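You operate a simulated robot arm through the tools that you are given. There is no shell and no other tool.

You run a simulated robot arm. Do the job below in one go: nothing can be reset, and whatever is moved stays where it is left.

Task
Take the upper rod off the air and close its ports with the orange plugs.
Fine: red air valve shut first; blue and white air couplers into their holders; then the valve open again, the air gauge holding; leave the yellow and green ones in. Where these are worked on the way, their far stop is far enough and under half their travel is too little: red air valve.

Only the result counts: the job must be done as asked and must still hold three seconds after the hand-in. Knocking over, shifting, dropping, spilling or breaking anything else fails it.

Robot
A 6-joint arm with a two-finger gripper, fixed in place. Base frame: the origin is at the foot of the arm, x ahead of it, y to its left, z up; the work surface is at about z = 871. Readings come in mm, rad, newtons and seconds.
Its first joint turns from -2.897 to 2.897 rad. Payload 3.43 kg.
Tool frame: the origin (TCP) lies between the finger pads and is the grasp point; the fingertips stand 20 mm ahead of it; z points along the fingers, y is the line along which they close. The gripper opens to 190 mm. The gripper's body begins 248 mm behind the TCP.
Orientation is told as [roll, pitch, yaw] about the base's x, y, z axes, in that order, counted from this pose: with the fingers straight down and closing along the base's y, the tool's x points along the base's -x, its y along +y and its z along -z.

Tools
- The arm moves only by the tool arm_command. Its arguments are lists of equal length, an entry for each row: "xyz": the shift along the base's x, y, z in mm, a list of three; "angular": the turn, a rotation vector about the base's x, y, z in rad, a list of three; "hand": the gripper command, from -1 (shut) to 1 (fully open), values between in proportion. In form: {"xyz": [[x, y, z], ...], "angular": [[wx, wy, wz], ...], "hand": [hand, ...]}. A call has 1 to 20 rows; each row shifts and turns the commanded pose from where the row before left it. Each row takes 0.2 s and may step no farther than 50 mm and 0.15 rad from the row before; otherwise, or with a gripper value out of range, the whole call is refused. A pose out of reach is approached as far as the arm can. The call stops where the force on the tool passes 60 N (or 10 N more than at its start, if that is more) or the arm is blocked; 0.2 s more then pass. Each finger travels about 45 mm/s and halts on what it meets, pressing with about 42 N; the grip force reading is that of the motor and also rises with nothing between the fingers. The clock runs only during rows and for 0.2 s after the last one: add rows that do not move to give the fingers time. The reply holds the time, the measured pose of the TCP, the force on the tool along the base axes, the opening and the grip force, in the units named above and with some noise, with the torque about the TCP (base axes, N m) and any sound that the robot's microphone picked up.
- Cameras (640 x 400 px; columns grow to the right, rows downward): "scene" is fixed at [48.4, -648.3, 1496.9]; the picture's right is [0.34, -0.94, 0.00], its down [-0.48, -0.17, -0.86] and it looks along [0.81, 0.29, -0.51] (base axes); focal length 322 px, centre (320, 200). "wrist" rides on the gripper at [71, -8, -288] in the tool frame; the picture's right is [0.12, 0.99, 0.00], its down [-0.96, 0.11, -0.25] and it looks along [-0.25, 0.03, 0.97] (tool axes); focal length 261 px, centre (320, 200). There is no depth. A picture from a camera that has moved, and an enlarged one, comes with that camera's place and axes in the base frame and with its lens.
- get_image(camera): a new picture of that camera. It takes no simulated time.
- move_column(by): slides the trunk up (or, below 0, down) by that many mm; the arm rides with it, the base frame stays. It gives what a move gives, with no picture.
- zoom(camera, box): a new picture of the part [left, top, right, bottom] of that camera's present view, enlarged. It takes no simulated time.
- hand_in(): hands the job in; it is judged then, once.

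Places have to be worked out from the pictures, the camera data and where the tool is seen. Open the gripper and draw the arm clear of the work before you hand the job in, unless the task says otherwise.

The tools are called after "Call:" as name(argument=value, ...) on one line, values as JSON. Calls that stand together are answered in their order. arm_command: Moves the arm, as the interface text tells. Its arguments: {"type":"object","properties":{"xyz":{"type":"array"},"angular":{"type":"array"},"hand":{"type":"array"}},"required":["xyz","angular","hand"]} The other tools are called the same way: move_column (by) slides the trunk up or down; get_image (camera) takes a picture; zoom (camera, box) takes an enlarged picture of a part of a camera's view; hand_in () hands the job in.

At the start:

```text
time: 0.0
position: [498.2, -313.2, 1350.1]
tcp_rot: [-0.003, -0.003, 0.002]
contact_force: [0.0, 1.1, 0.3]
ft_torque: [0.0, 0.0, 0.02]
grip_width: 190.1
gripper_force: 0.1
trunk travel left (down, up): [-175.0, 65.0]
```

scene: 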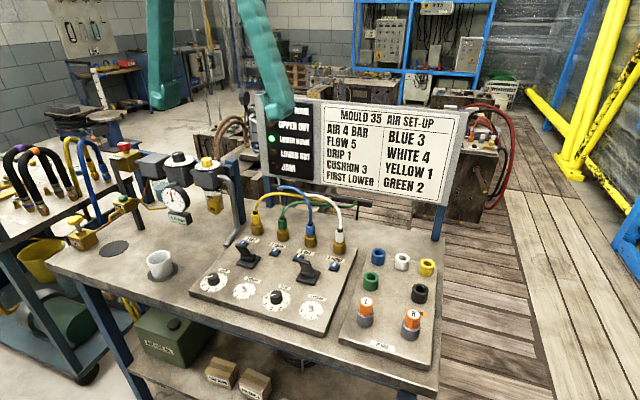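
wrist: 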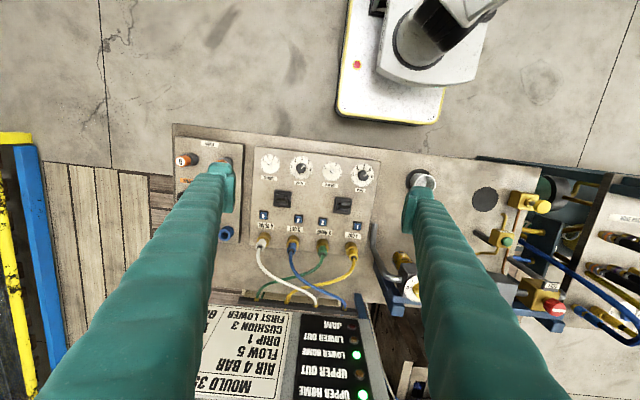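

I'll start by looking closely at the scene with zooms to identify the parts.

Call:
zoom(camera="scene", box=[50, 130, 250, 255])

Call:
zoom(camera="scene", box=[180, 180, 370, 340])

Call:
zoom(camera="scene", box=[330, 230, 460, 370])

Call:
zoom(camera="scene", box=[250, 90, 470, 210])

Call:
zoom(camera="wrist", box=[160, 120, 400, 310])

Call:
zoom(camera="wrist", box=[360, 150, 640, 350])

```text
3.20 times, centred on (150, 192) of scene
camera zoom: at [48.4, -648.3, 1496.9], right [0.34, -0.94, 0.0], down [-0.48, -0.17, -0.86], along [0.81, 0.29, -0.51], focal length 1032 px, centre (864, 224)
```

zoom: 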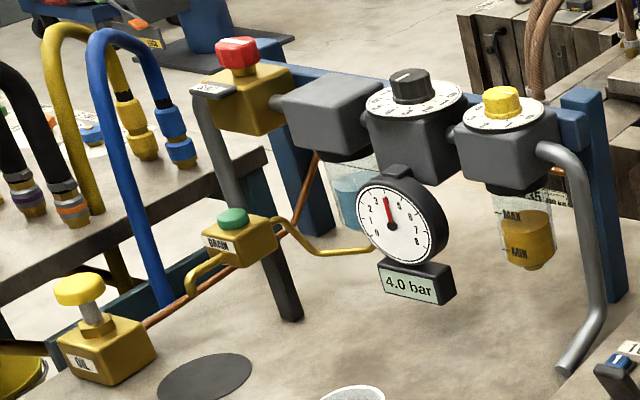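

```text
2.50 times, centred on (275, 260) of scene
camera zoom: at [48.4, -648.3, 1496.9], right [0.34, -0.94, 0.0], down [-0.48, -0.17, -0.86], along [0.81, 0.29, -0.51], focal length 806 px, centre (432, 50)
```

zoom: 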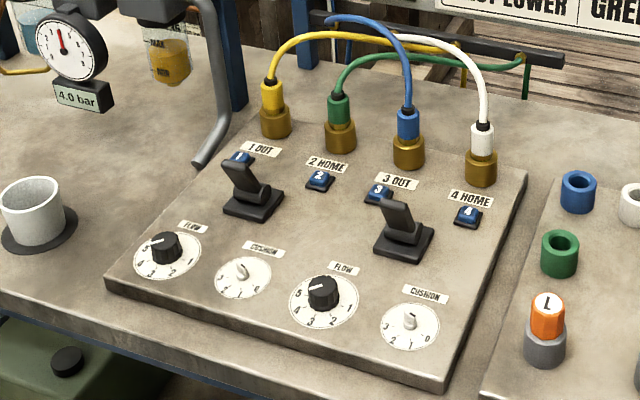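

```text
2.86 times, centred on (395, 300) of scene
camera zoom: at [48.4, -648.3, 1496.9], right [0.34, -0.94, 0.0], down [-0.48, -0.17, -0.86], along [0.81, 0.29, -0.51], focal length 922 px, centre (106, -86)
```

zoom: 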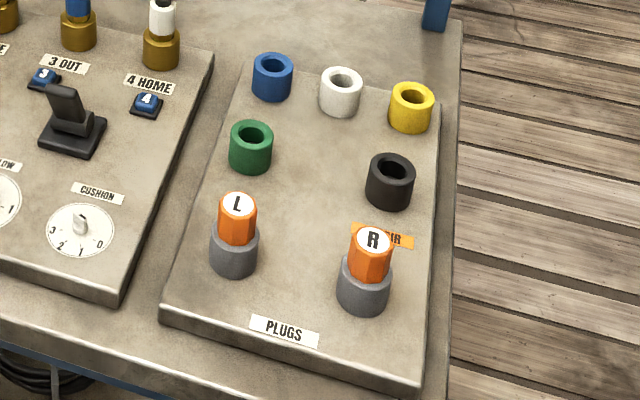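

```text
2.91 times, centred on (360, 150) of scene
camera zoom: at [48.4, -648.3, 1496.9], right [0.34, -0.94, 0.0], down [-0.48, -0.17, -0.86], along [0.81, 0.29, -0.51], focal length 938 px, centre (204, 346)
```

zoom: 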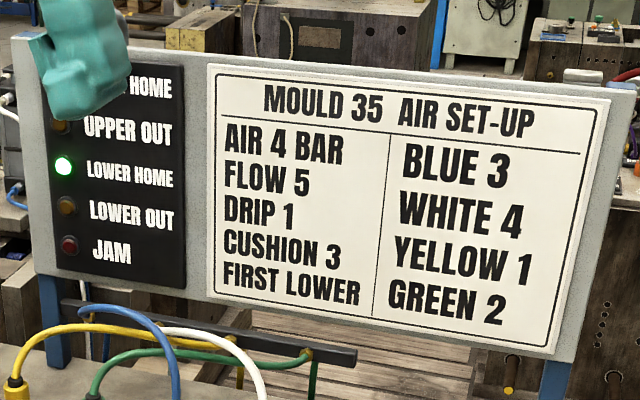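

```text
2.11 times, centred on (280, 215) of wrist
camera zoom: at [426.5, -320.6, 1638.5], right [-0.12, 0.99, 0.0], down [0.96, 0.12, 0.25], along [0.25, 0.03, -0.97], focal length 549 px, centre (404, 168)
```

zoom: 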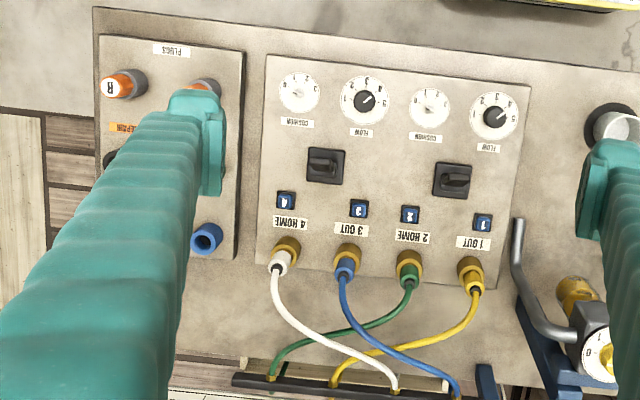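

```text
2.00 times, centred on (500, 250) of wrist
camera zoom: at [426.5, -320.6, 1638.5], right [-0.12, 0.99, 0.0], down [0.96, 0.12, 0.25], along [0.25, 0.03, -0.97], focal length 521 px, centre (-40, 100)
```

zoom: 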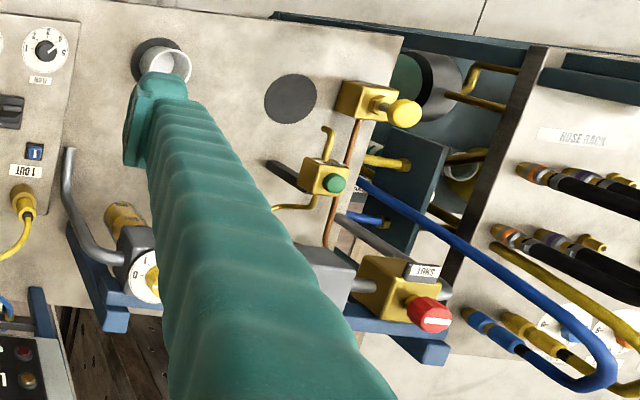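

The layout is clear: blue is in port 3, white in port 4 (upper rod), with coloured ring holders and two orange plugs on the right board. I move the arm over the right board and panel for a nearer look.

Call:
arm_command(xyz=[[20, -20, -40], [20, -20, -40], [20, -20, -20], [0, -20, 0], [0, -20, 0], [0, 0, 0]], angular=[[0, 0, 0], [0, 0, 0], [0, 0, 0], [0, 0, 0], [0, 0, 0], [0, 0, 0]], hand=[1, 1, 1, 1, 1, 1])

Call:
get_image(camera="wrist")

Call:
get_image(camera="scene")

```text
time: 1.4
position: [558.6, -413.9, 1249.1]
tcp_rot: [-0.003, -0.001, 0.0]
contact_force: [0.4, -0.1, 0.7]
ft_torque: [-0.02, 0.0, -0.01]
grip_width: 189.9
gripper_force: 0.1
trunk travel left (down, up): [-175.0, 65.0]
```

```text
taken
camera wrist: at [486.4, -421.7, 1538.4], right [-0.12, 0.99, 0.0], down [0.96, 0.12, 0.25], along [0.25, 0.03, -0.97], focal length 261 px, centre (320, 200)
```

wrist: 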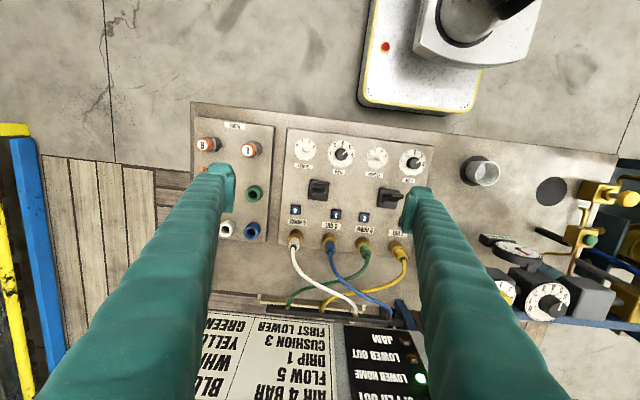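

```text
taken
```

scene: 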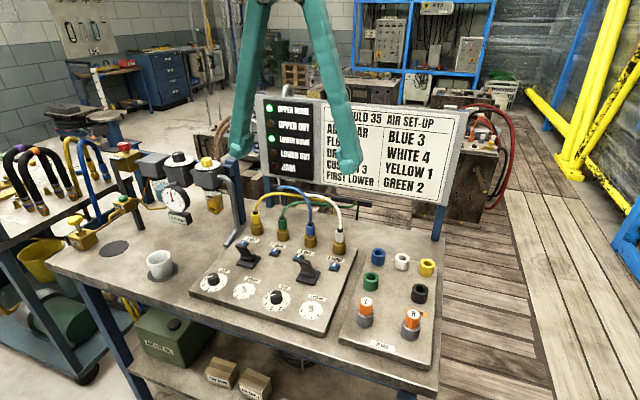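

I zoom in on each part of this nearer wrist view to locate the couplers, plugs and holders.

Call:
zoom(camera="wrist", box=[185, 110, 305, 255])

Call:
zoom(camera="wrist", box=[280, 130, 440, 280])

Call:
zoom(camera="scene", box=[230, 170, 360, 290])

Call:
zoom(camera="scene", box=[90, 130, 160, 190])

Call:
zoom(camera="scene", box=[340, 240, 450, 360])

```text
2.76 times, centred on (245, 182) of wrist
camera zoom: at [486.4, -421.7, 1538.4], right [-0.12, 0.99, 0.0], down [0.96, 0.12, 0.25], along [0.25, 0.03, -0.97], focal length 719 px, centre (527, 248)
```

zoom: 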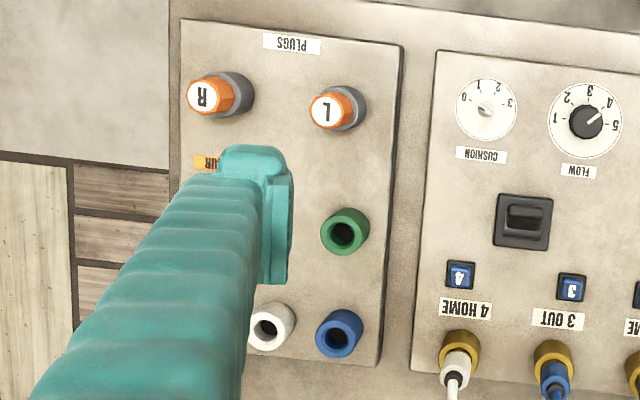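

```text
2.67 times, centred on (360, 205) of wrist
camera zoom: at [486.4, -421.7, 1538.4], right [-0.12, 0.99, 0.0], down [0.96, 0.12, 0.25], along [0.25, 0.03, -0.97], focal length 695 px, centre (213, 187)
```

zoom: 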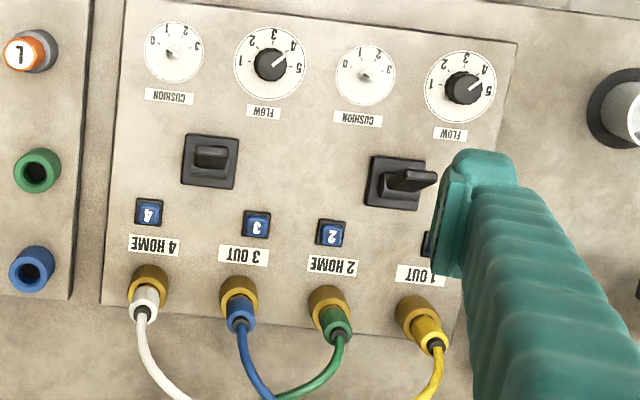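

```text
3.33 times, centred on (295, 230) of scene
camera zoom: at [48.4, -648.3, 1496.9], right [0.34, -0.94, 0.0], down [-0.48, -0.17, -0.86], along [0.81, 0.29, -0.51], focal length 1075 px, centre (403, 100)
```

zoom: 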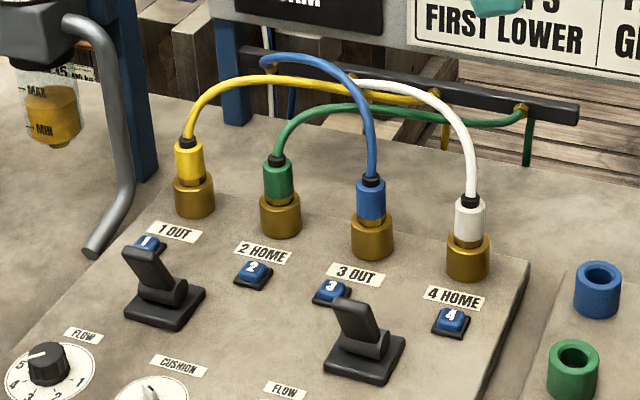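

```text
6.67 times, centred on (125, 160) of scene
camera zoom: at [48.4, -648.3, 1496.9], right [0.34, -0.94, 0.0], down [-0.48, -0.17, -0.86], along [0.81, 0.29, -0.51], focal length 2150 px, centre (1620, 467)
```

zoom: 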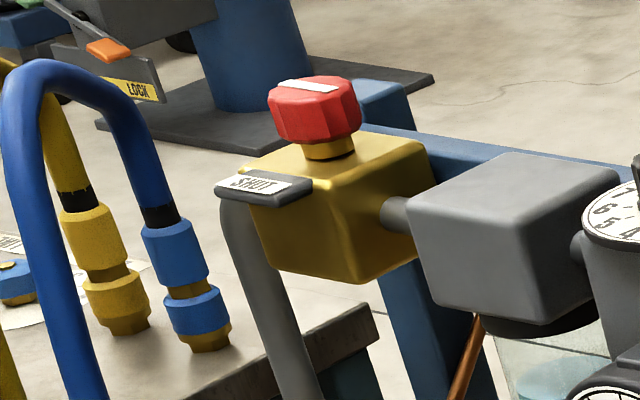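

```text
3.33 times, centred on (395, 300) of scene
camera zoom: at [48.4, -648.3, 1496.9], right [0.34, -0.94, 0.0], down [-0.48, -0.17, -0.86], along [0.81, 0.29, -0.51], focal length 1075 px, centre (70, -133)
```

zoom: 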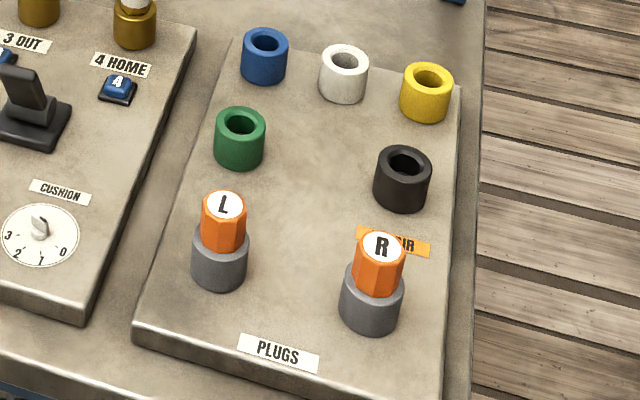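

The valve has to come first: I estimate the red knob at about (751, 262, 1122). I travel at a safe height to hover in front of it and look.

Call:
arm_command(xyz=[[0, 50, 5], [0, 50, 5], [0, 50, 5], [0, 50, 5], [0, 50, 5], [0, 50, 5], [0, 50, 5], [0, 50, 5], [0, 50, 5], [0, 50, 5], [30, 40, 0], [30, 40, 0], [30, 40, 0], [30, 30, 0], [0, 0, 0]], angular=[[0, 0, 0], [0, 0, 0], [0, 0, 0], [0, 0, 0], [0, 0, 0], [0, 0, 0], [0, 0, 0], [0, 0, 0], [0, 0, 0], [0, 0, 0], [0, 0, 0], [0, 0, 0], [0, 0, 0], [0, 0, 0], [0, 0, 0]], hand=[1, 1, 1, 1, 1, 1, 1, 1, 1, 1, 1, 1, 1, 1, 1])

Call:
get_image(camera="wrist")

Call:
get_image(camera="scene")

```text
refused: row 1 steps farther than a row can; nothing moved
```

```text
taken
camera wrist: at [486.4, -421.7, 1538.4], right [-0.12, 0.99, 0.0], down [0.96, 0.12, 0.25], along [0.25, 0.03, -0.97], focal length 261 px, centre (320, 200)
```

wrist: 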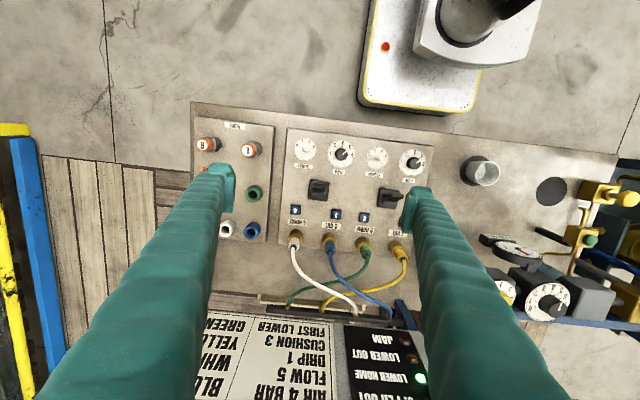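

```text
taken
```

scene: 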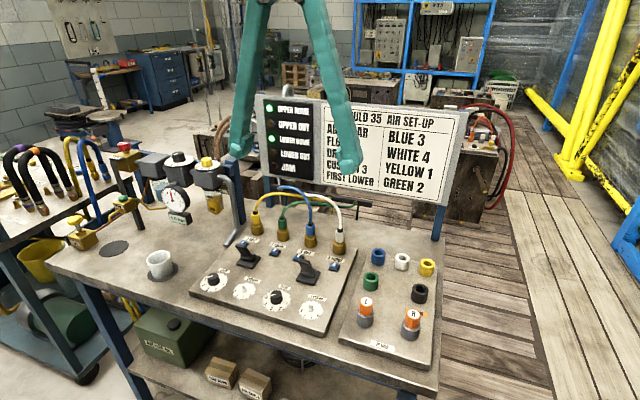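

The move was refused because a diagonal row exceeded 50 mm. I repeat it with shorter rows.

Call:
arm_command(xyz=[[0, 48, 5], [0, 48, 5], [0, 48, 5], [0, 48, 5], [0, 48, 5], [0, 48, 5], [0, 48, 5], [0, 48, 5], [0, 48, 5], [0, 48, 5], [30, 39, 0], [30, 39, 0], [30, 39, 0], [30, 39, 0], [0, 40, 0], [0, 0, 0]], angular=[[0, 0, 0], [0, 0, 0], [0, 0, 0], [0, 0, 0], [0, 0, 0], [0, 0, 0], [0, 0, 0], [0, 0, 0], [0, 0, 0], [0, 0, 0], [0, 0, 0], [0, 0, 0], [0, 0, 0], [0, 0, 0], [0, 0, 0], [0, 0, 0]], hand=[1, 1, 1, 1, 1, 1, 1, 1, 1, 1, 1, 1, 1, 1, 1, 1])

Call:
get_image(camera="wrist")

Call:
get_image(camera="scene")

```text
time: 4.8
position: [677.4, 262.8, 1298.4]
tcp_rot: [0.0, -0.001, 0.0]
contact_force: [-1.2, -0.3, -0.3]
ft_torque: [-0.06, 0.06, 0.01]
grip_width: 190.1
gripper_force: 0.1
trunk travel left (down, up): [-175.0, 65.0]
```

```text
taken
camera wrist: at [606.1, 255.3, 1587.6], right [-0.12, 0.99, 0.0], down [0.96, 0.12, 0.25], along [0.25, 0.03, -0.97], focal length 261 px, centre (320, 200)
```

wrist: 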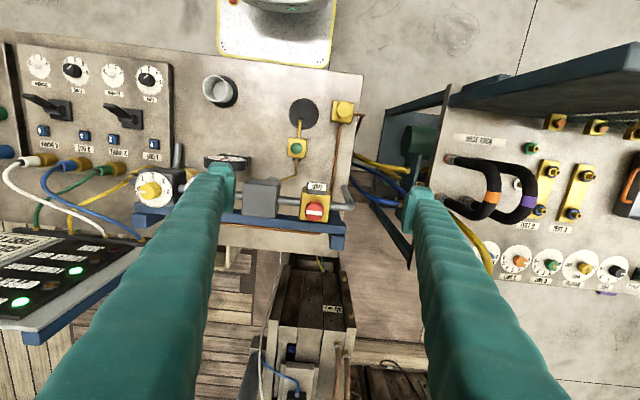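

```text
taken
```

scene: 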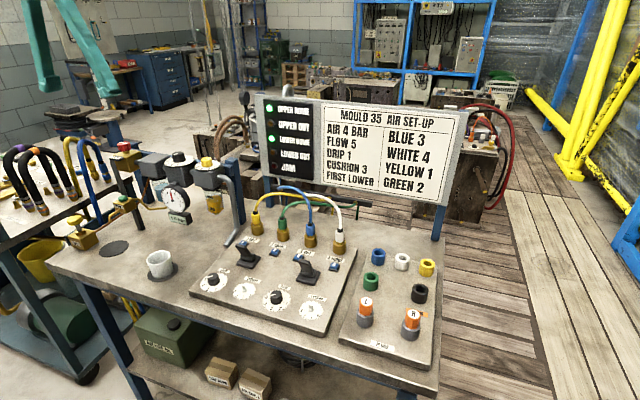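

Call:
zoom(camera="wrist", box=[230, 140, 400, 260])

```text
3.33 times, centred on (315, 200) of wrist
camera zoom: at [606.1, 255.3, 1587.6], right [-0.12, 0.99, 0.0], down [0.96, 0.12, 0.25], along [0.25, 0.03, -0.97], focal length 869 px, centre (337, 200)
```

zoom: 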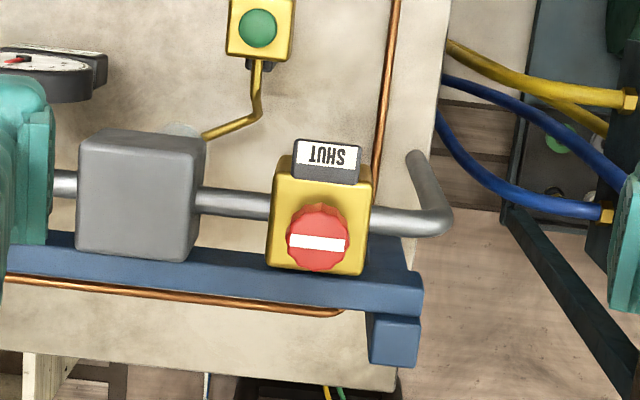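

The wrist view shows the knob's white bar in line with the pipe (open), with a SHUT mark on the near side. I place the knob at (748, 262), top about z 1131. I part-close the gripper and hover right above it.

Call:
arm_command(xyz=[[20, 0, 0], [20, 0, 0], [20, 0, 0], [10, 0, 0], [0, 0, -30], [0, 0, -30], [0, 0, -30], [0, 0, -20], [0, 0, 0]], angular=[[0, 0, 0], [0, 0, 0], [0, 0, 0], [0, 0, 0], [0, 0, 0], [0, 0, 0], [0, 0, 0], [0, 0, 0], [0, 0, 0]], hand=[-0.2, -0.2, -0.2, -0.2, -0.2, -0.2, -0.2, -0.2, -0.2])

Call:
get_image(camera="wrist")

Call:
zoom(camera="scene", box=[70, 90, 190, 190])

```text
time: 6.8
position: [748.2, 261.7, 1187.4]
tcp_rot: [-0.002, -0.001, 0.001]
contact_force: [0.3, 0.5, -0.5]
ft_torque: [0.01, -0.02, 0.0]
grip_width: 75.8
gripper_force: 0.0
out of reach, approached as far as the arm can: row 4
trunk travel left (down, up): [-175.0, 65.0]
```

```text
taken
camera wrist: at [675.8, 255.1, 1475.7], right [-0.12, 0.99, 0.0], down [0.96, 0.12, 0.25], along [0.25, 0.03, -0.97], focal length 261 px, centre (320, 200)
```

wrist: 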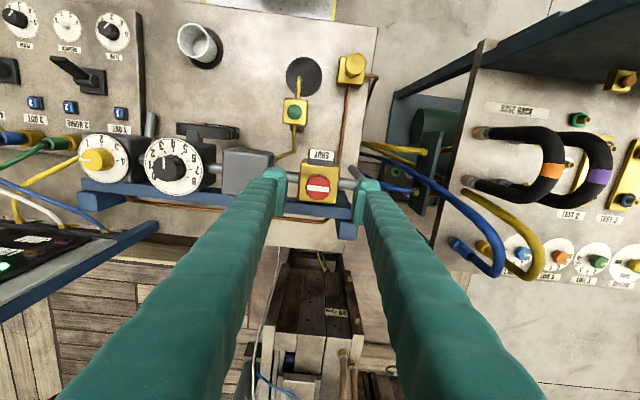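

```text
4.00 times, centred on (130, 140) of scene
camera zoom: at [48.4, -648.3, 1496.9], right [0.34, -0.94, 0.0], down [-0.48, -0.17, -0.86], along [0.81, 0.29, -0.51], focal length 1290 px, centre (1080, 440)
```

zoom: 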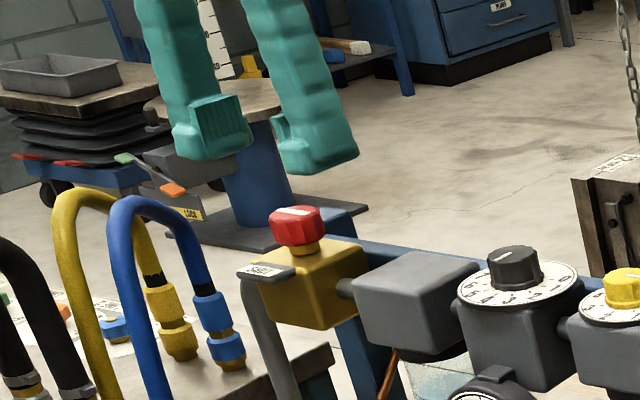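

Call:
zoom(camera="wrist", box=[270, 145, 370, 225])

```text
5.00 times, centred on (320, 185) of wrist
camera zoom: at [675.8, 255.1, 1475.7], right [-0.12, 0.99, 0.0], down [0.96, 0.12, 0.25], along [0.25, 0.03, -0.97], focal length 1303 px, centre (320, 275)
```

zoom: 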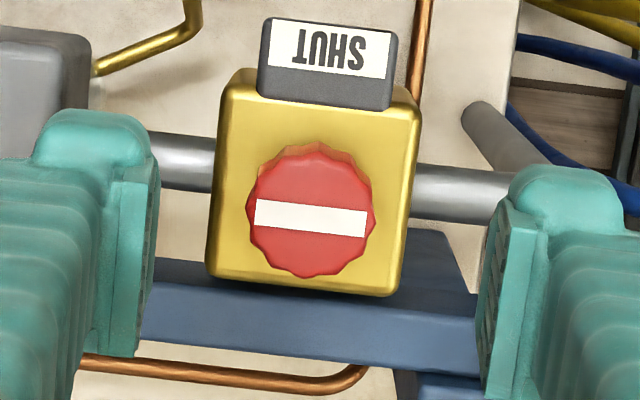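

The knob is centred within about 2 mm of the tool axis, 35 mm wide. I go down around it so the fingertips stay just above the block, then close.

Call:
arm_command(xyz=[[1, -2, -20], [0, 0, -20], [0, 0, -15], [0, 0, -8], [0, 0, 0]], angular=[[0, 0, 0], [0, 0, 0], [0, 0, 0], [0, 0, 0], [0, 0, 0]], hand=[-0.2, -0.2, -0.2, -0.2, -0.2])

Call:
zoom(camera="scene", box=[90, 110, 170, 180])

Call:
zoom(camera="wrist", box=[270, 145, 370, 225])

```text
time: 8.0
position: [749.1, 260.8, 1123.5]
tcp_rot: [-0.002, -0.002, 0.0]
contact_force: [0.4, 0.4, -0.5]
ft_torque: [0.01, -0.02, 0.02]
grip_width: 75.8
gripper_force: 0.1
trunk travel left (down, up): [-175.0, 65.0]
```

```text
5.71 times, centred on (130, 145) of scene
camera zoom: at [48.4, -648.3, 1496.9], right [0.34, -0.94, 0.0], down [-0.48, -0.17, -0.86], along [0.81, 0.29, -0.51], focal length 1843 px, centre (1406, 514)
```

zoom: 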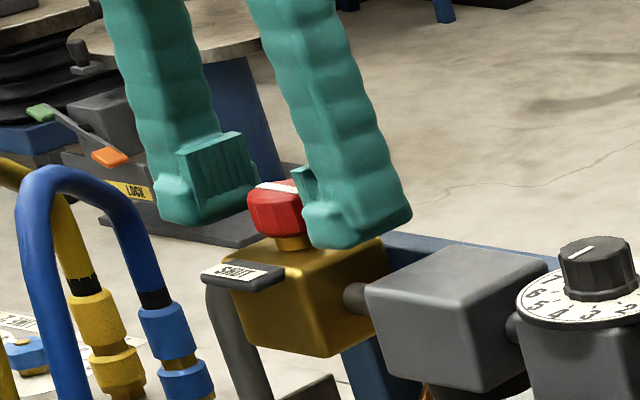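

```text
5.00 times, centred on (320, 185) of wrist
camera zoom: at [676.7, 253.6, 1412.3], right [-0.12, 0.99, 0.0], down [0.96, 0.12, 0.25], along [0.25, 0.03, -0.97], focal length 1303 px, centre (320, 275)
```

zoom: 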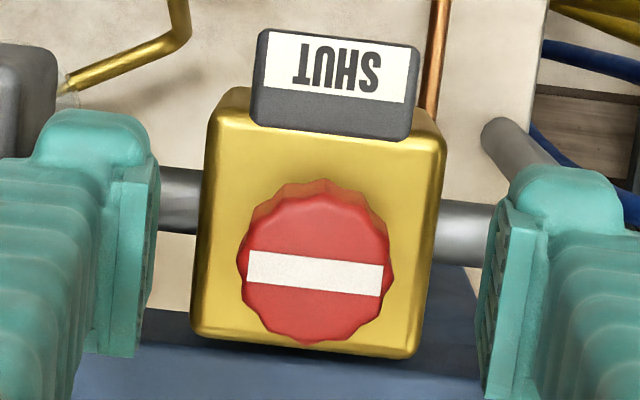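

Alignment with the knob is within about 1 mm and the tips hover above the block. I close on the knob.

Call:
arm_command(xyz=[[0, 0, 0], [0, 0, 0], [0, 0, 0], [0, 0, 0], [0, 0, 0]], angular=[[0, 0, 0], [0, 0, 0], [0, 0, 0], [0, 0, 0], [0, 0, 0]], hand=[-1, -1, -1, -1, -1])

Call:
zoom(camera="scene", box=[110, 130, 230, 240])

```text
time: 9.2
position: [748.7, 259.7, 1123.9]
tcp_rot: [-0.001, -0.002, -0.003]
contact_force: [-2.5, -7.1, -2.4]
ft_torque: [-0.07, -0.01, -0.02]
grip_width: 33.0
gripper_force: 44.9
trunk travel left (down, up): [-175.0, 65.0]
```

```text
3.64 times, centred on (170, 185) of scene
camera zoom: at [48.4, -648.3, 1496.9], right [0.34, -0.94, 0.0], down [-0.48, -0.17, -0.86], along [0.81, 0.29, -0.51], focal length 1173 px, centre (866, 254)
```

zoom: 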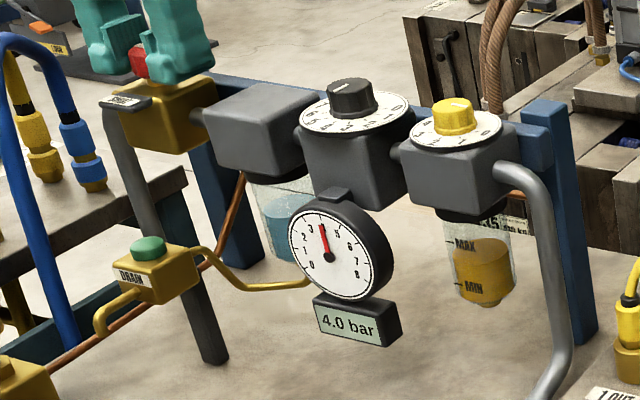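

The grip is firm on the knob. I turn clockwise (seen from above) a little at first and read the torque.

Call:
arm_command(xyz=[[0, 0, 0], [0, 0, 0], [0, 0, 0]], angular=[[0, 0, -0.08], [0, 0, -0.08], [0, 0, -0.08]], hand=[-1, -1, -1])

Call:
zoom(camera="wrist", box=[270, 145, 370, 225])

```text
time: 10.0
position: [748.7, 259.6, 1123.4]
tcp_rot: [-0.001, -0.004, -0.24]
contact_force: [-1.2, -3.9, -2.1]
ft_torque: [0.08, 0.22, -0.05]
grip_width: 33.2
gripper_force: 45.2
trunk travel left (down, up): [-175.0, 65.0]
```

```text
5.00 times, centred on (320, 185) of wrist
camera zoom: at [676.8, 270.0, 1412.4], right [0.12, 0.99, 0.0], down [0.96, -0.12, 0.25], along [0.25, -0.03, -0.97], focal length 1303 px, centre (320, 275)
```

zoom: 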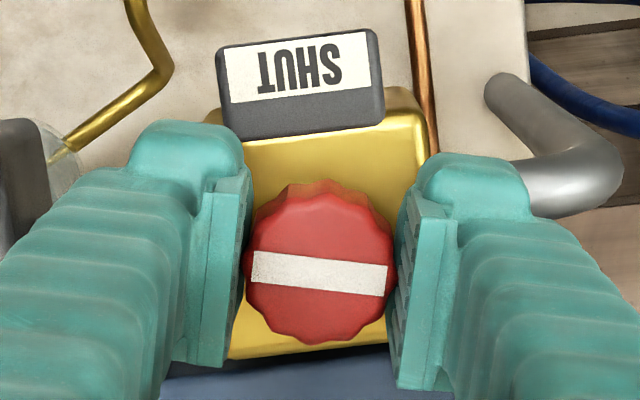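

The knob turns freely with the gripper. I carry on clockwise.

Call:
arm_command(xyz=[[0, 0, 0], [0, 0, 0], [0, 0, 0], [0, 0, 0], [0, 0, 0], [0, 0, 0], [0, 0, 0], [0, 0, 0]], angular=[[0, 0, -0.14], [0, 0, -0.14], [0, 0, -0.14], [0, 0, -0.14], [0, 0, -0.14], [0, 0, -0.14], [0, 0, -0.14], [0, 0, -0.14]], hand=[-1, -1, -1, -1, -1, -1, -1, -1])

Call:
zoom(camera="wrist", box=[270, 145, 370, 225])

Call:
zoom(camera="scene", box=[110, 130, 230, 240])

```text
time: 11.8
position: [748.5, 261.0, 1124.5]
tcp_rot: [-0.002, -0.004, -1.362]
contact_force: [11.7, 2.4, -6.6]
ft_torque: [0.08, -0.1, 0.03]
grip_width: 33.4
gripper_force: 44.7
trunk travel left (down, up): [-175.0, 65.0]
```

```text
5.00 times, centred on (320, 185) of wrist
camera zoom: at [726.3, 329.5, 1412.4], right [0.95, 0.32, 0.0], down [0.31, -0.92, 0.25], along [0.08, -0.24, -0.97], focal length 1303 px, centre (320, 275)
```

zoom: 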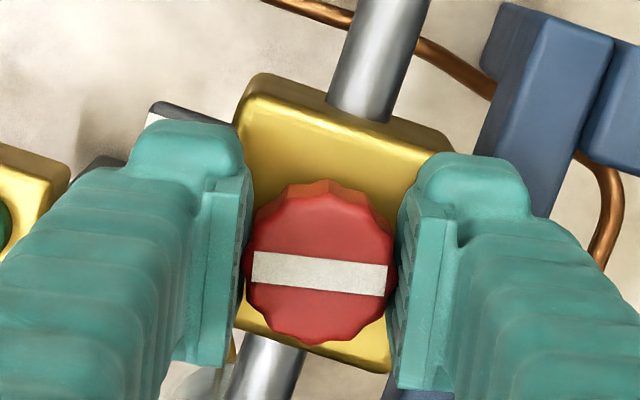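

```text
3.64 times, centred on (170, 185) of scene
camera zoom: at [48.4, -648.3, 1496.9], right [0.34, -0.94, 0.0], down [-0.48, -0.17, -0.86], along [0.81, 0.29, -0.51], focal length 1173 px, centre (866, 254)
```

zoom: 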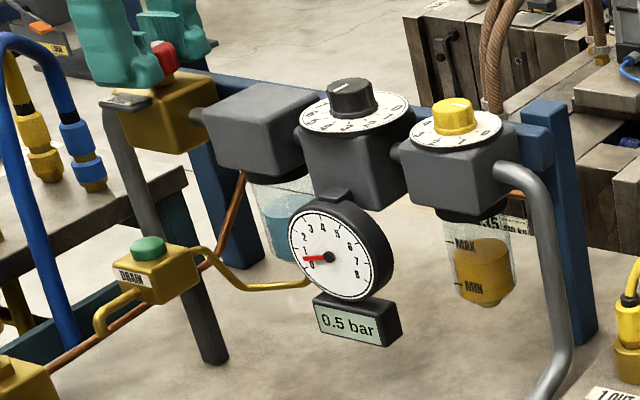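

The gauge falls to 0.5 bar, so this is the shutting direction. I turn on to the stop.

Call:
arm_command(xyz=[[0, 0, 0], [0, 0, 0], [0, 0, 0], [0, 0, 0]], angular=[[0, 0, -0.08], [0, 0, -0.08], [0, 0, -0.06], [0, 0, 0]], hand=[-1, -1, -1, -1])

Call:
zoom(camera="scene", box=[110, 130, 230, 240])

Call:
zoom(camera="wrist", box=[270, 145, 370, 225])

```text
time: 12.8
position: [750.0, 260.8, 1123.9]
tcp_rot: [-0.003, -0.002, -1.58]
contact_force: [25.8, 5.9, -0.5]
ft_torque: [0.0, -0.27, 0.32]
grip_width: 33.1
gripper_force: 45.4
trunk travel left (down, up): [-175.0, 65.0]
```

```text
3.64 times, centred on (170, 185) of scene
camera zoom: at [48.4, -648.3, 1496.9], right [0.34, -0.94, 0.0], down [-0.48, -0.17, -0.86], along [0.81, 0.29, -0.51], focal length 1173 px, centre (866, 254)
```

zoom: 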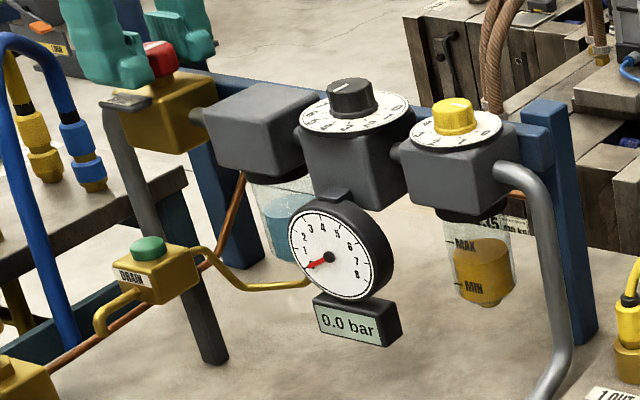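

```text
5.00 times, centred on (320, 185) of wrist
camera zoom: at [741.6, 332.8, 1412.5], right [0.99, 0.11, 0.0], down [0.11, -0.96, 0.25], along [0.03, -0.25, -0.97], focal length 1303 px, centre (320, 275)
```

zoom: 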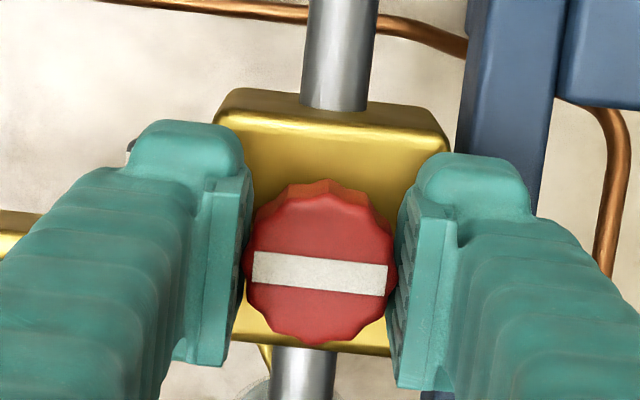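

The gauge reads 0.0 bar and torque rises at the stop: the valve is shut. The side load says the knob axis is slightly further in +x, so I ease 1.5 mm that way before letting go, opening only moderately.

Call:
arm_command(xyz=[[1.5, 0, 0], [0, 0, 0]], angular=[[0, 0, 0], [0, 0, 0]], hand=[-1, -1])

Call:
arm_command(xyz=[[0, 0, 0], [0, 0, 0], [0, 0, 0]], angular=[[0, 0, 0], [0, 0, 0], [0, 0, 0]], hand=[-0.35, -0.35, -0.35])

Call:
zoom(camera="scene", box=[90, 110, 170, 180])

Call:
get_image(camera="wrist")

```text
time: 13.4
position: [750.6, 261.4, 1124.7]
tcp_rot: [-0.004, -0.003, -1.579]
contact_force: [14.6, 4.8, -0.7]
ft_torque: [0.08, -0.07, 0.13]
grip_width: 33.2
gripper_force: 45.1
trunk travel left (down, up): [-175.0, 65.0]
```

```text
time: 14.2
position: [750.2, 261.4, 1124.7]
tcp_rot: [-0.001, -0.002, -1.577]
contact_force: [0.3, 0.3, 0.3]
ft_torque: [-0.02, -0.02, 0.0]
grip_width: 61.6
gripper_force: 0.1
trunk travel left (down, up): [-175.0, 65.0]
```

```text
5.71 times, centred on (130, 145) of scene
camera zoom: at [48.4, -648.3, 1496.9], right [0.34, -0.94, 0.0], down [-0.48, -0.17, -0.86], along [0.81, 0.29, -0.51], focal length 1843 px, centre (1406, 514)
```

zoom: 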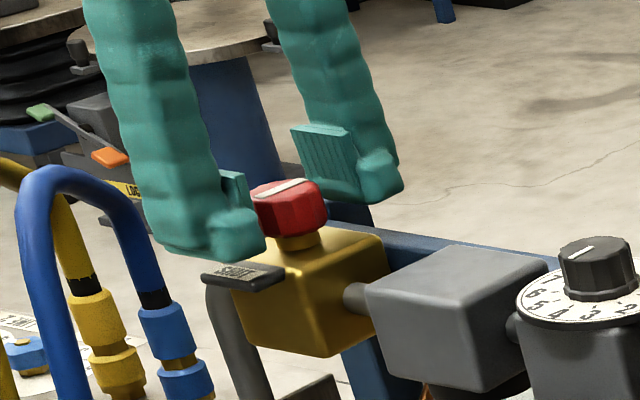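

```text
taken
camera wrist: at [741.5, 332.5, 1412.8], right [0.99, 0.11, 0.0], down [0.11, -0.96, 0.25], along [0.03, -0.25, -0.97], focal length 261 px, centre (320, 200)
```

wrist: 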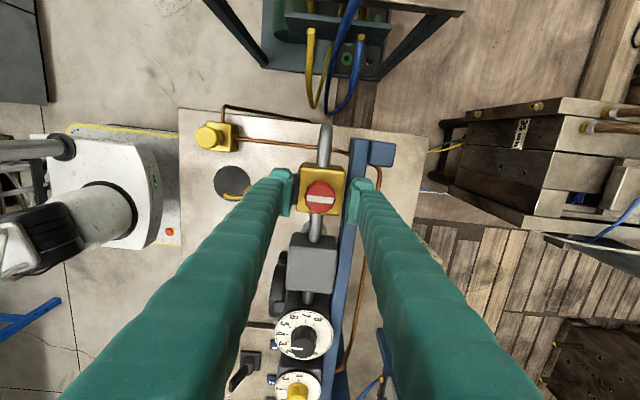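

The valve bar now points at SHUT and the tool is free. I lift, turn the wrist back and travel over to the port panel.

Call:
arm_command(xyz=[[0, 0, 30], [0, 0, 30], [0, 0, 30], [-30, 0, 10], [-30, -30, 0], [-30, -30, 0], [-30, -30, 0], [0, -45, 0], [0, -45, 0], [0, -45, 0], [0, -45, 0], [0, -45, 0], [0, -45, 0], [0, -45, 0], [0, -45, 0], [0, -45, 0], [0, -45, 0], [0, -45, 0], [0, -30, 0], [0, 0, 0]], angular=[[0, 0, 0], [0, 0, 0], [0, 0, 0], [0, 0, 0.13], [0, 0, 0.13], [0, 0, 0.13], [0, 0, 0.13], [0, 0, 0.13], [0, 0, 0.13], [0, 0, 0.13], [0, 0, 0.13], [0, 0, 0.13], [0, 0, 0.13], [0, 0, 0.13], [0, 0, 0.15], [0, 0, 0], [0, 0, 0], [0, 0, 0], [0, 0, 0], [0, 0, 0]], hand=[-0.35, -0.35, -0.35, -0.35, -0.35, -0.35, -0.35, -0.35, -0.35, -0.35, -0.35, -0.35, -0.35, -0.35, -0.35, -0.35, -0.35, -0.35, -0.35, -0.35])

Call:
get_image(camera="wrist")

Call:
get_image(camera="scene")

```text
time: 18.4
position: [630.9, -356.9, 1225.0]
tcp_rot: [-0.002, -0.002, -0.001]
contact_force: [0.1, 0.3, -0.2]
ft_torque: [0.04, 0.03, -0.01]
grip_width: 61.7
gripper_force: 0.0
trunk travel left (down, up): [-175.0, 65.0]
```

```text
taken
camera wrist: at [558.7, -363.2, 1513.0], right [-0.12, 0.99, 0.0], down [0.96, 0.12, 0.25], along [0.25, 0.03, -0.97], focal length 261 px, centre (320, 200)
```

wrist: 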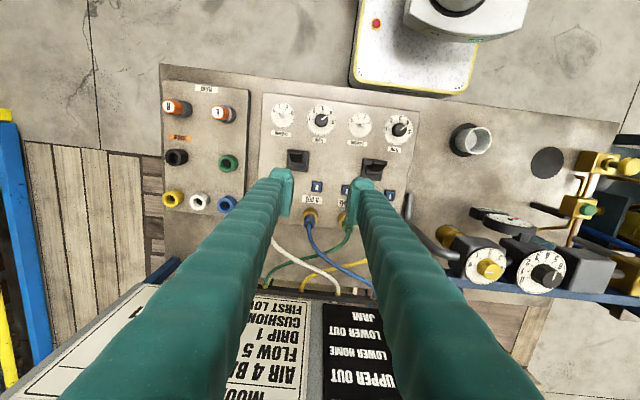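

```text
taken
```

scene: 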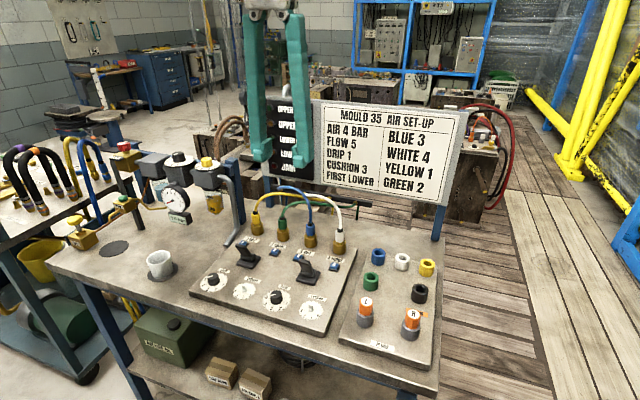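

I zoom in on the couplers, the plug board and the orange label.

Call:
zoom(camera="wrist", box=[155, 75, 255, 225])

Call:
zoom(camera="wrist", box=[280, 140, 370, 250])

Call:
zoom(camera="scene", box=[270, 200, 360, 270])

Call:
zoom(camera="scene", box=[355, 235, 445, 290])

Call:
zoom(camera="scene", box=[350, 285, 440, 345])

```text
2.67 times, centred on (205, 150) of wrist
camera zoom: at [558.7, -363.2, 1513.0], right [-0.12, 0.99, 0.0], down [0.96, 0.12, 0.25], along [0.25, 0.03, -0.97], focal length 695 px, centre (627, 333)
```

zoom: 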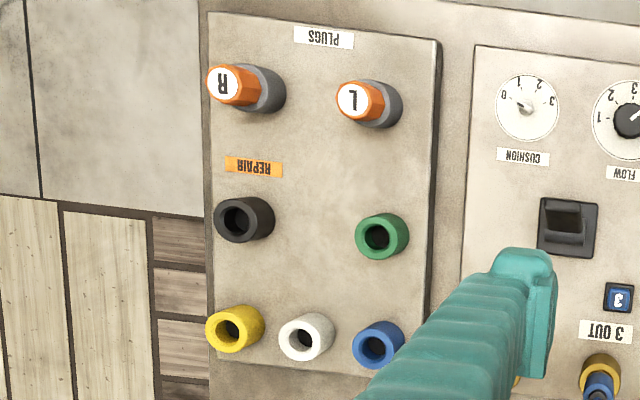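

```text
3.64 times, centred on (325, 195) of wrist
camera zoom: at [558.7, -363.2, 1513.0], right [-0.12, 0.99, 0.0], down [0.96, 0.12, 0.25], along [0.25, 0.03, -0.97], focal length 948 px, centre (302, 218)
```

zoom: 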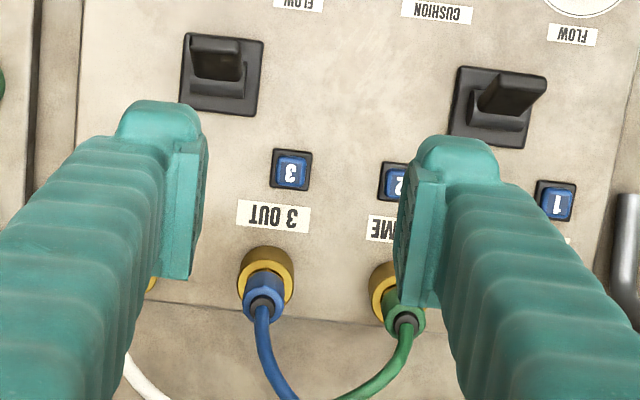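

```text
5.71 times, centred on (315, 235) of scene
camera zoom: at [48.4, -648.3, 1496.9], right [0.34, -0.94, 0.0], down [-0.48, -0.17, -0.86], along [0.81, 0.29, -0.51], focal length 1843 px, centre (349, 0)
```

zoom: 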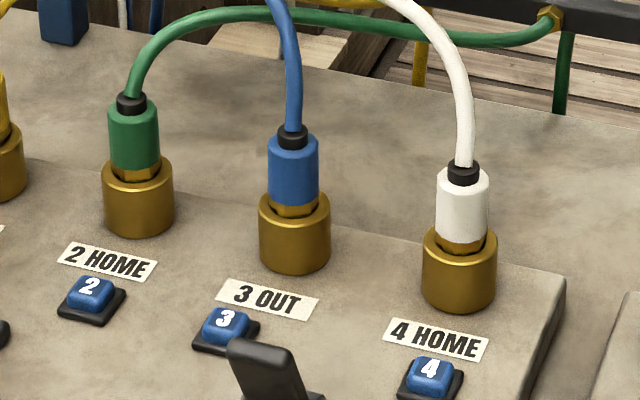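

```text
7.11 times, centred on (400, 262) of scene
camera zoom: at [48.4, -648.3, 1496.9], right [0.34, -0.94, 0.0], down [-0.48, -0.17, -0.86], along [0.81, 0.29, -0.51], focal length 2294 px, centre (-249, -244)
```

zoom: 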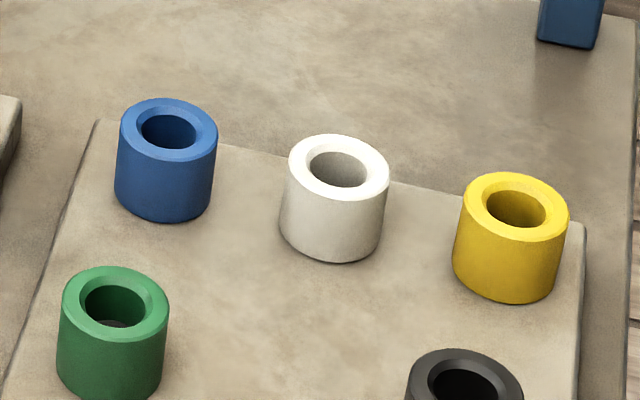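

```text
6.67 times, centred on (395, 315) of scene
camera zoom: at [48.4, -648.3, 1496.9], right [0.34, -0.94, 0.0], down [-0.48, -0.17, -0.86], along [0.81, 0.29, -0.51], focal length 2150 px, centre (-180, -567)
```

zoom: 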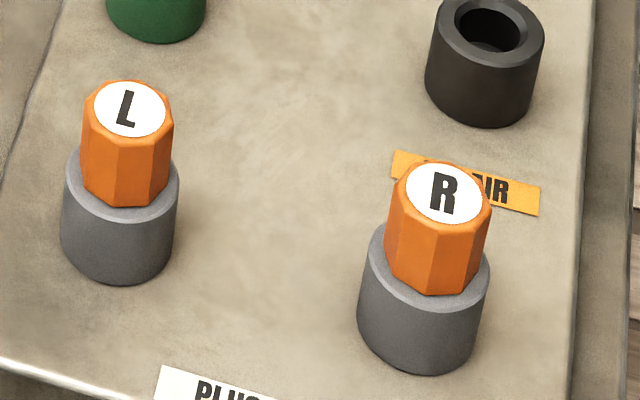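

Port spacing looks like about 88 mm: blue coupler near (757, -364), white near (757, -452), sleeve tops about z 966; blue holder near (748, -564) and white holder near (749, -622). I hover over the white coupler to see its hose run.

Call:
arm_command(xyz=[[0, -40, 0], [0, -40, -20], [30, -15, -30], [30, 0, -30], [30, 0, -20], [30, 0, 0], [0, 0, 0]], angular=[[0, 0, 0], [0, 0, 0], [0, 0, 0], [0, 0, 0], [0, 0, 0], [0, 0, 0], [0, 0, 0]], hand=[-0.2, -0.2, -0.2, -0.2, -0.2, -0.2, -0.2])

Call:
get_image(camera="wrist")

Call:
get_image(camera="scene")

Call:
zoom(camera="wrist", box=[260, 130, 380, 270])

Call:
zoom(camera="scene", box=[250, 150, 400, 270])

```text
time: 20.0
position: [750.1, -450.7, 1124.9]
tcp_rot: [-0.001, -0.001, 0.0]
contact_force: [0.5, -0.2, -1.1]
ft_torque: [0.03, -0.01, 0.02]
grip_width: 75.8
gripper_force: 0.0
trunk travel left (down, up): [-175.0, 65.0]
```

```text
taken
camera wrist: at [678.8, -457.3, 1412.3], right [-0.12, 0.99, 0.0], down [0.96, 0.12, 0.25], along [0.25, 0.03, -0.97], focal length 261 px, centre (320, 200)
```

wrist: 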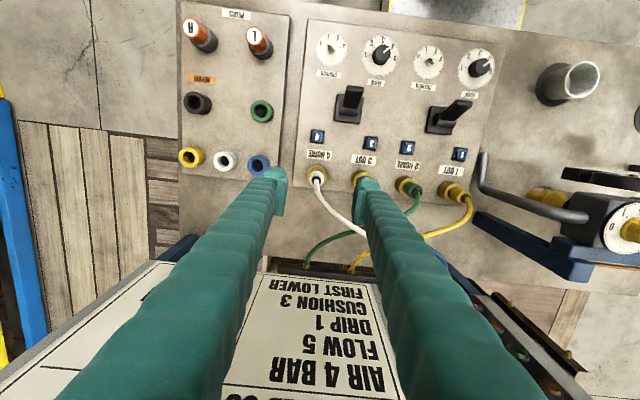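

```text
taken
```

scene: 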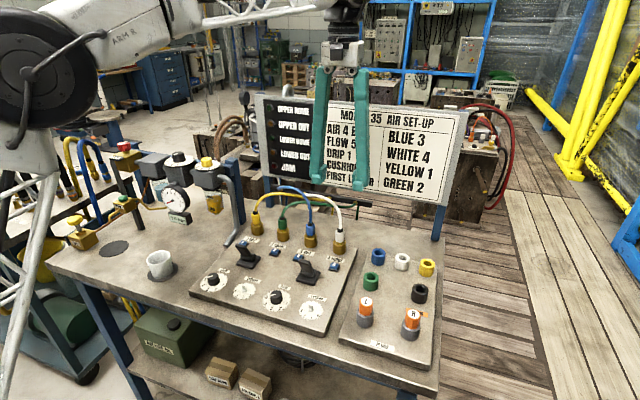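

```text
2.86 times, centred on (320, 200) of wrist
camera zoom: at [678.8, -457.3, 1412.3], right [-0.12, 0.99, 0.0], down [0.96, 0.12, 0.25], along [0.25, 0.03, -0.97], focal length 745 px, centre (320, 200)
```

zoom: 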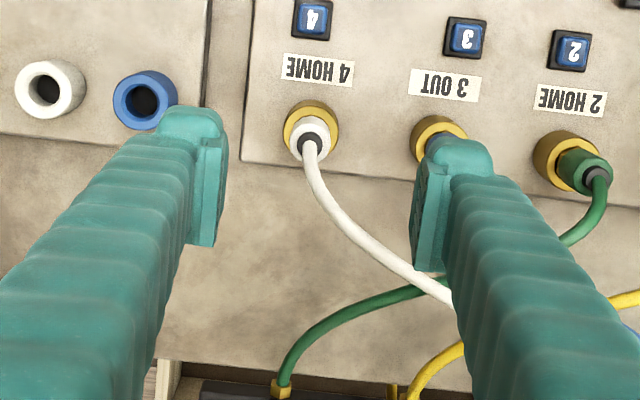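

```text
3.33 times, centred on (325, 210) of scene
camera zoom: at [48.4, -648.3, 1496.9], right [0.34, -0.94, 0.0], down [-0.48, -0.17, -0.86], along [0.81, 0.29, -0.51], focal length 1075 px, centre (303, 167)
```

zoom: 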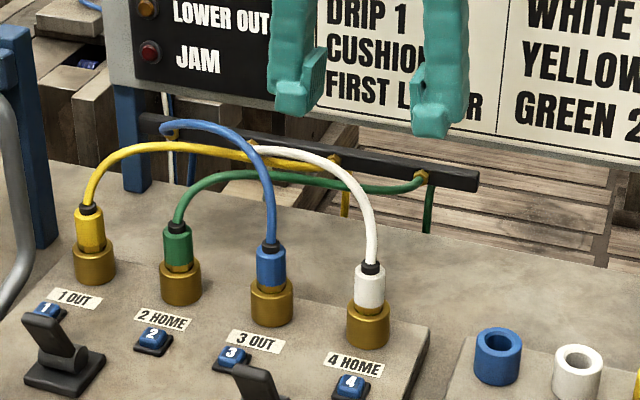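

The hose leaves the white coupler toward +x/+y, so I yaw the gripper about 0.55 rad to let the hose pass between the fingers. I centre over my estimate (758, -455) and descend part-way to check.

Call:
arm_command(xyz=[[4, -2, 0], [4, -2, 0], [0, 0, -20], [0, 0, -20], [0, 0, -20], [0, 0, -20], [0, 0, -15], [0, 0, 0]], angular=[[0, 0, 0.14], [0, 0, 0.14], [0, 0, 0.14], [0, 0, 0.13], [0, 0, 0], [0, 0, 0], [0, 0, 0], [0, 0, 0]], hand=[-0.35, -0.35, -0.35, -0.35, -0.35, -0.35, -0.35, -0.35])

Call:
zoom(camera="wrist", box=[260, 130, 380, 270])

Call:
zoom(camera="scene", box=[250, 150, 400, 270])

```text
time: 21.8
position: [758.2, -453.0, 1027.9]
tcp_rot: [-0.001, -0.002, 0.548]
contact_force: [0.1, 0.1, 0.1]
ft_torque: [0.0, 0.0, 0.0]
grip_width: 61.7
gripper_force: 0.0
trunk travel left (down, up): [-175.0, 65.0]
```

```text
2.86 times, centred on (320, 200) of wrist
camera zoom: at [700.8, -497.3, 1317.0], right [-0.62, 0.78, 0.0], down [0.76, 0.6, 0.25], along [0.2, 0.15, -0.97], focal length 745 px, centre (320, 200)
```

zoom: 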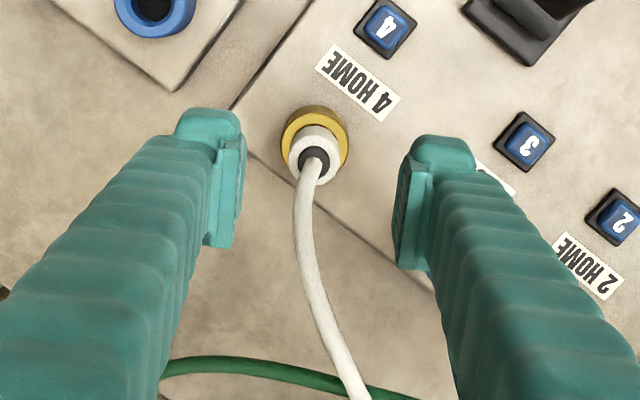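

```text
3.33 times, centred on (325, 210) of scene
camera zoom: at [48.4, -648.3, 1496.9], right [0.34, -0.94, 0.0], down [-0.48, -0.17, -0.86], along [0.81, 0.29, -0.51], focal length 1075 px, centre (303, 167)
```

zoom: 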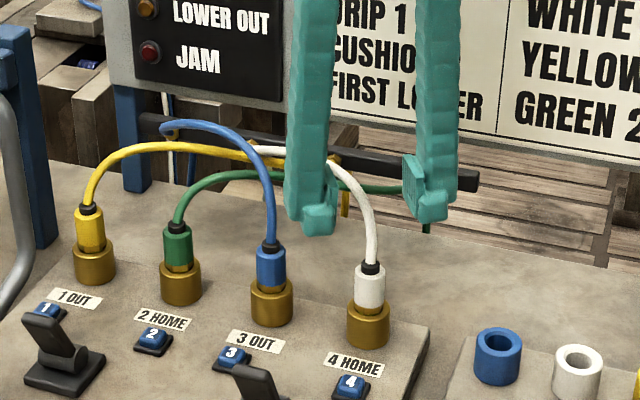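

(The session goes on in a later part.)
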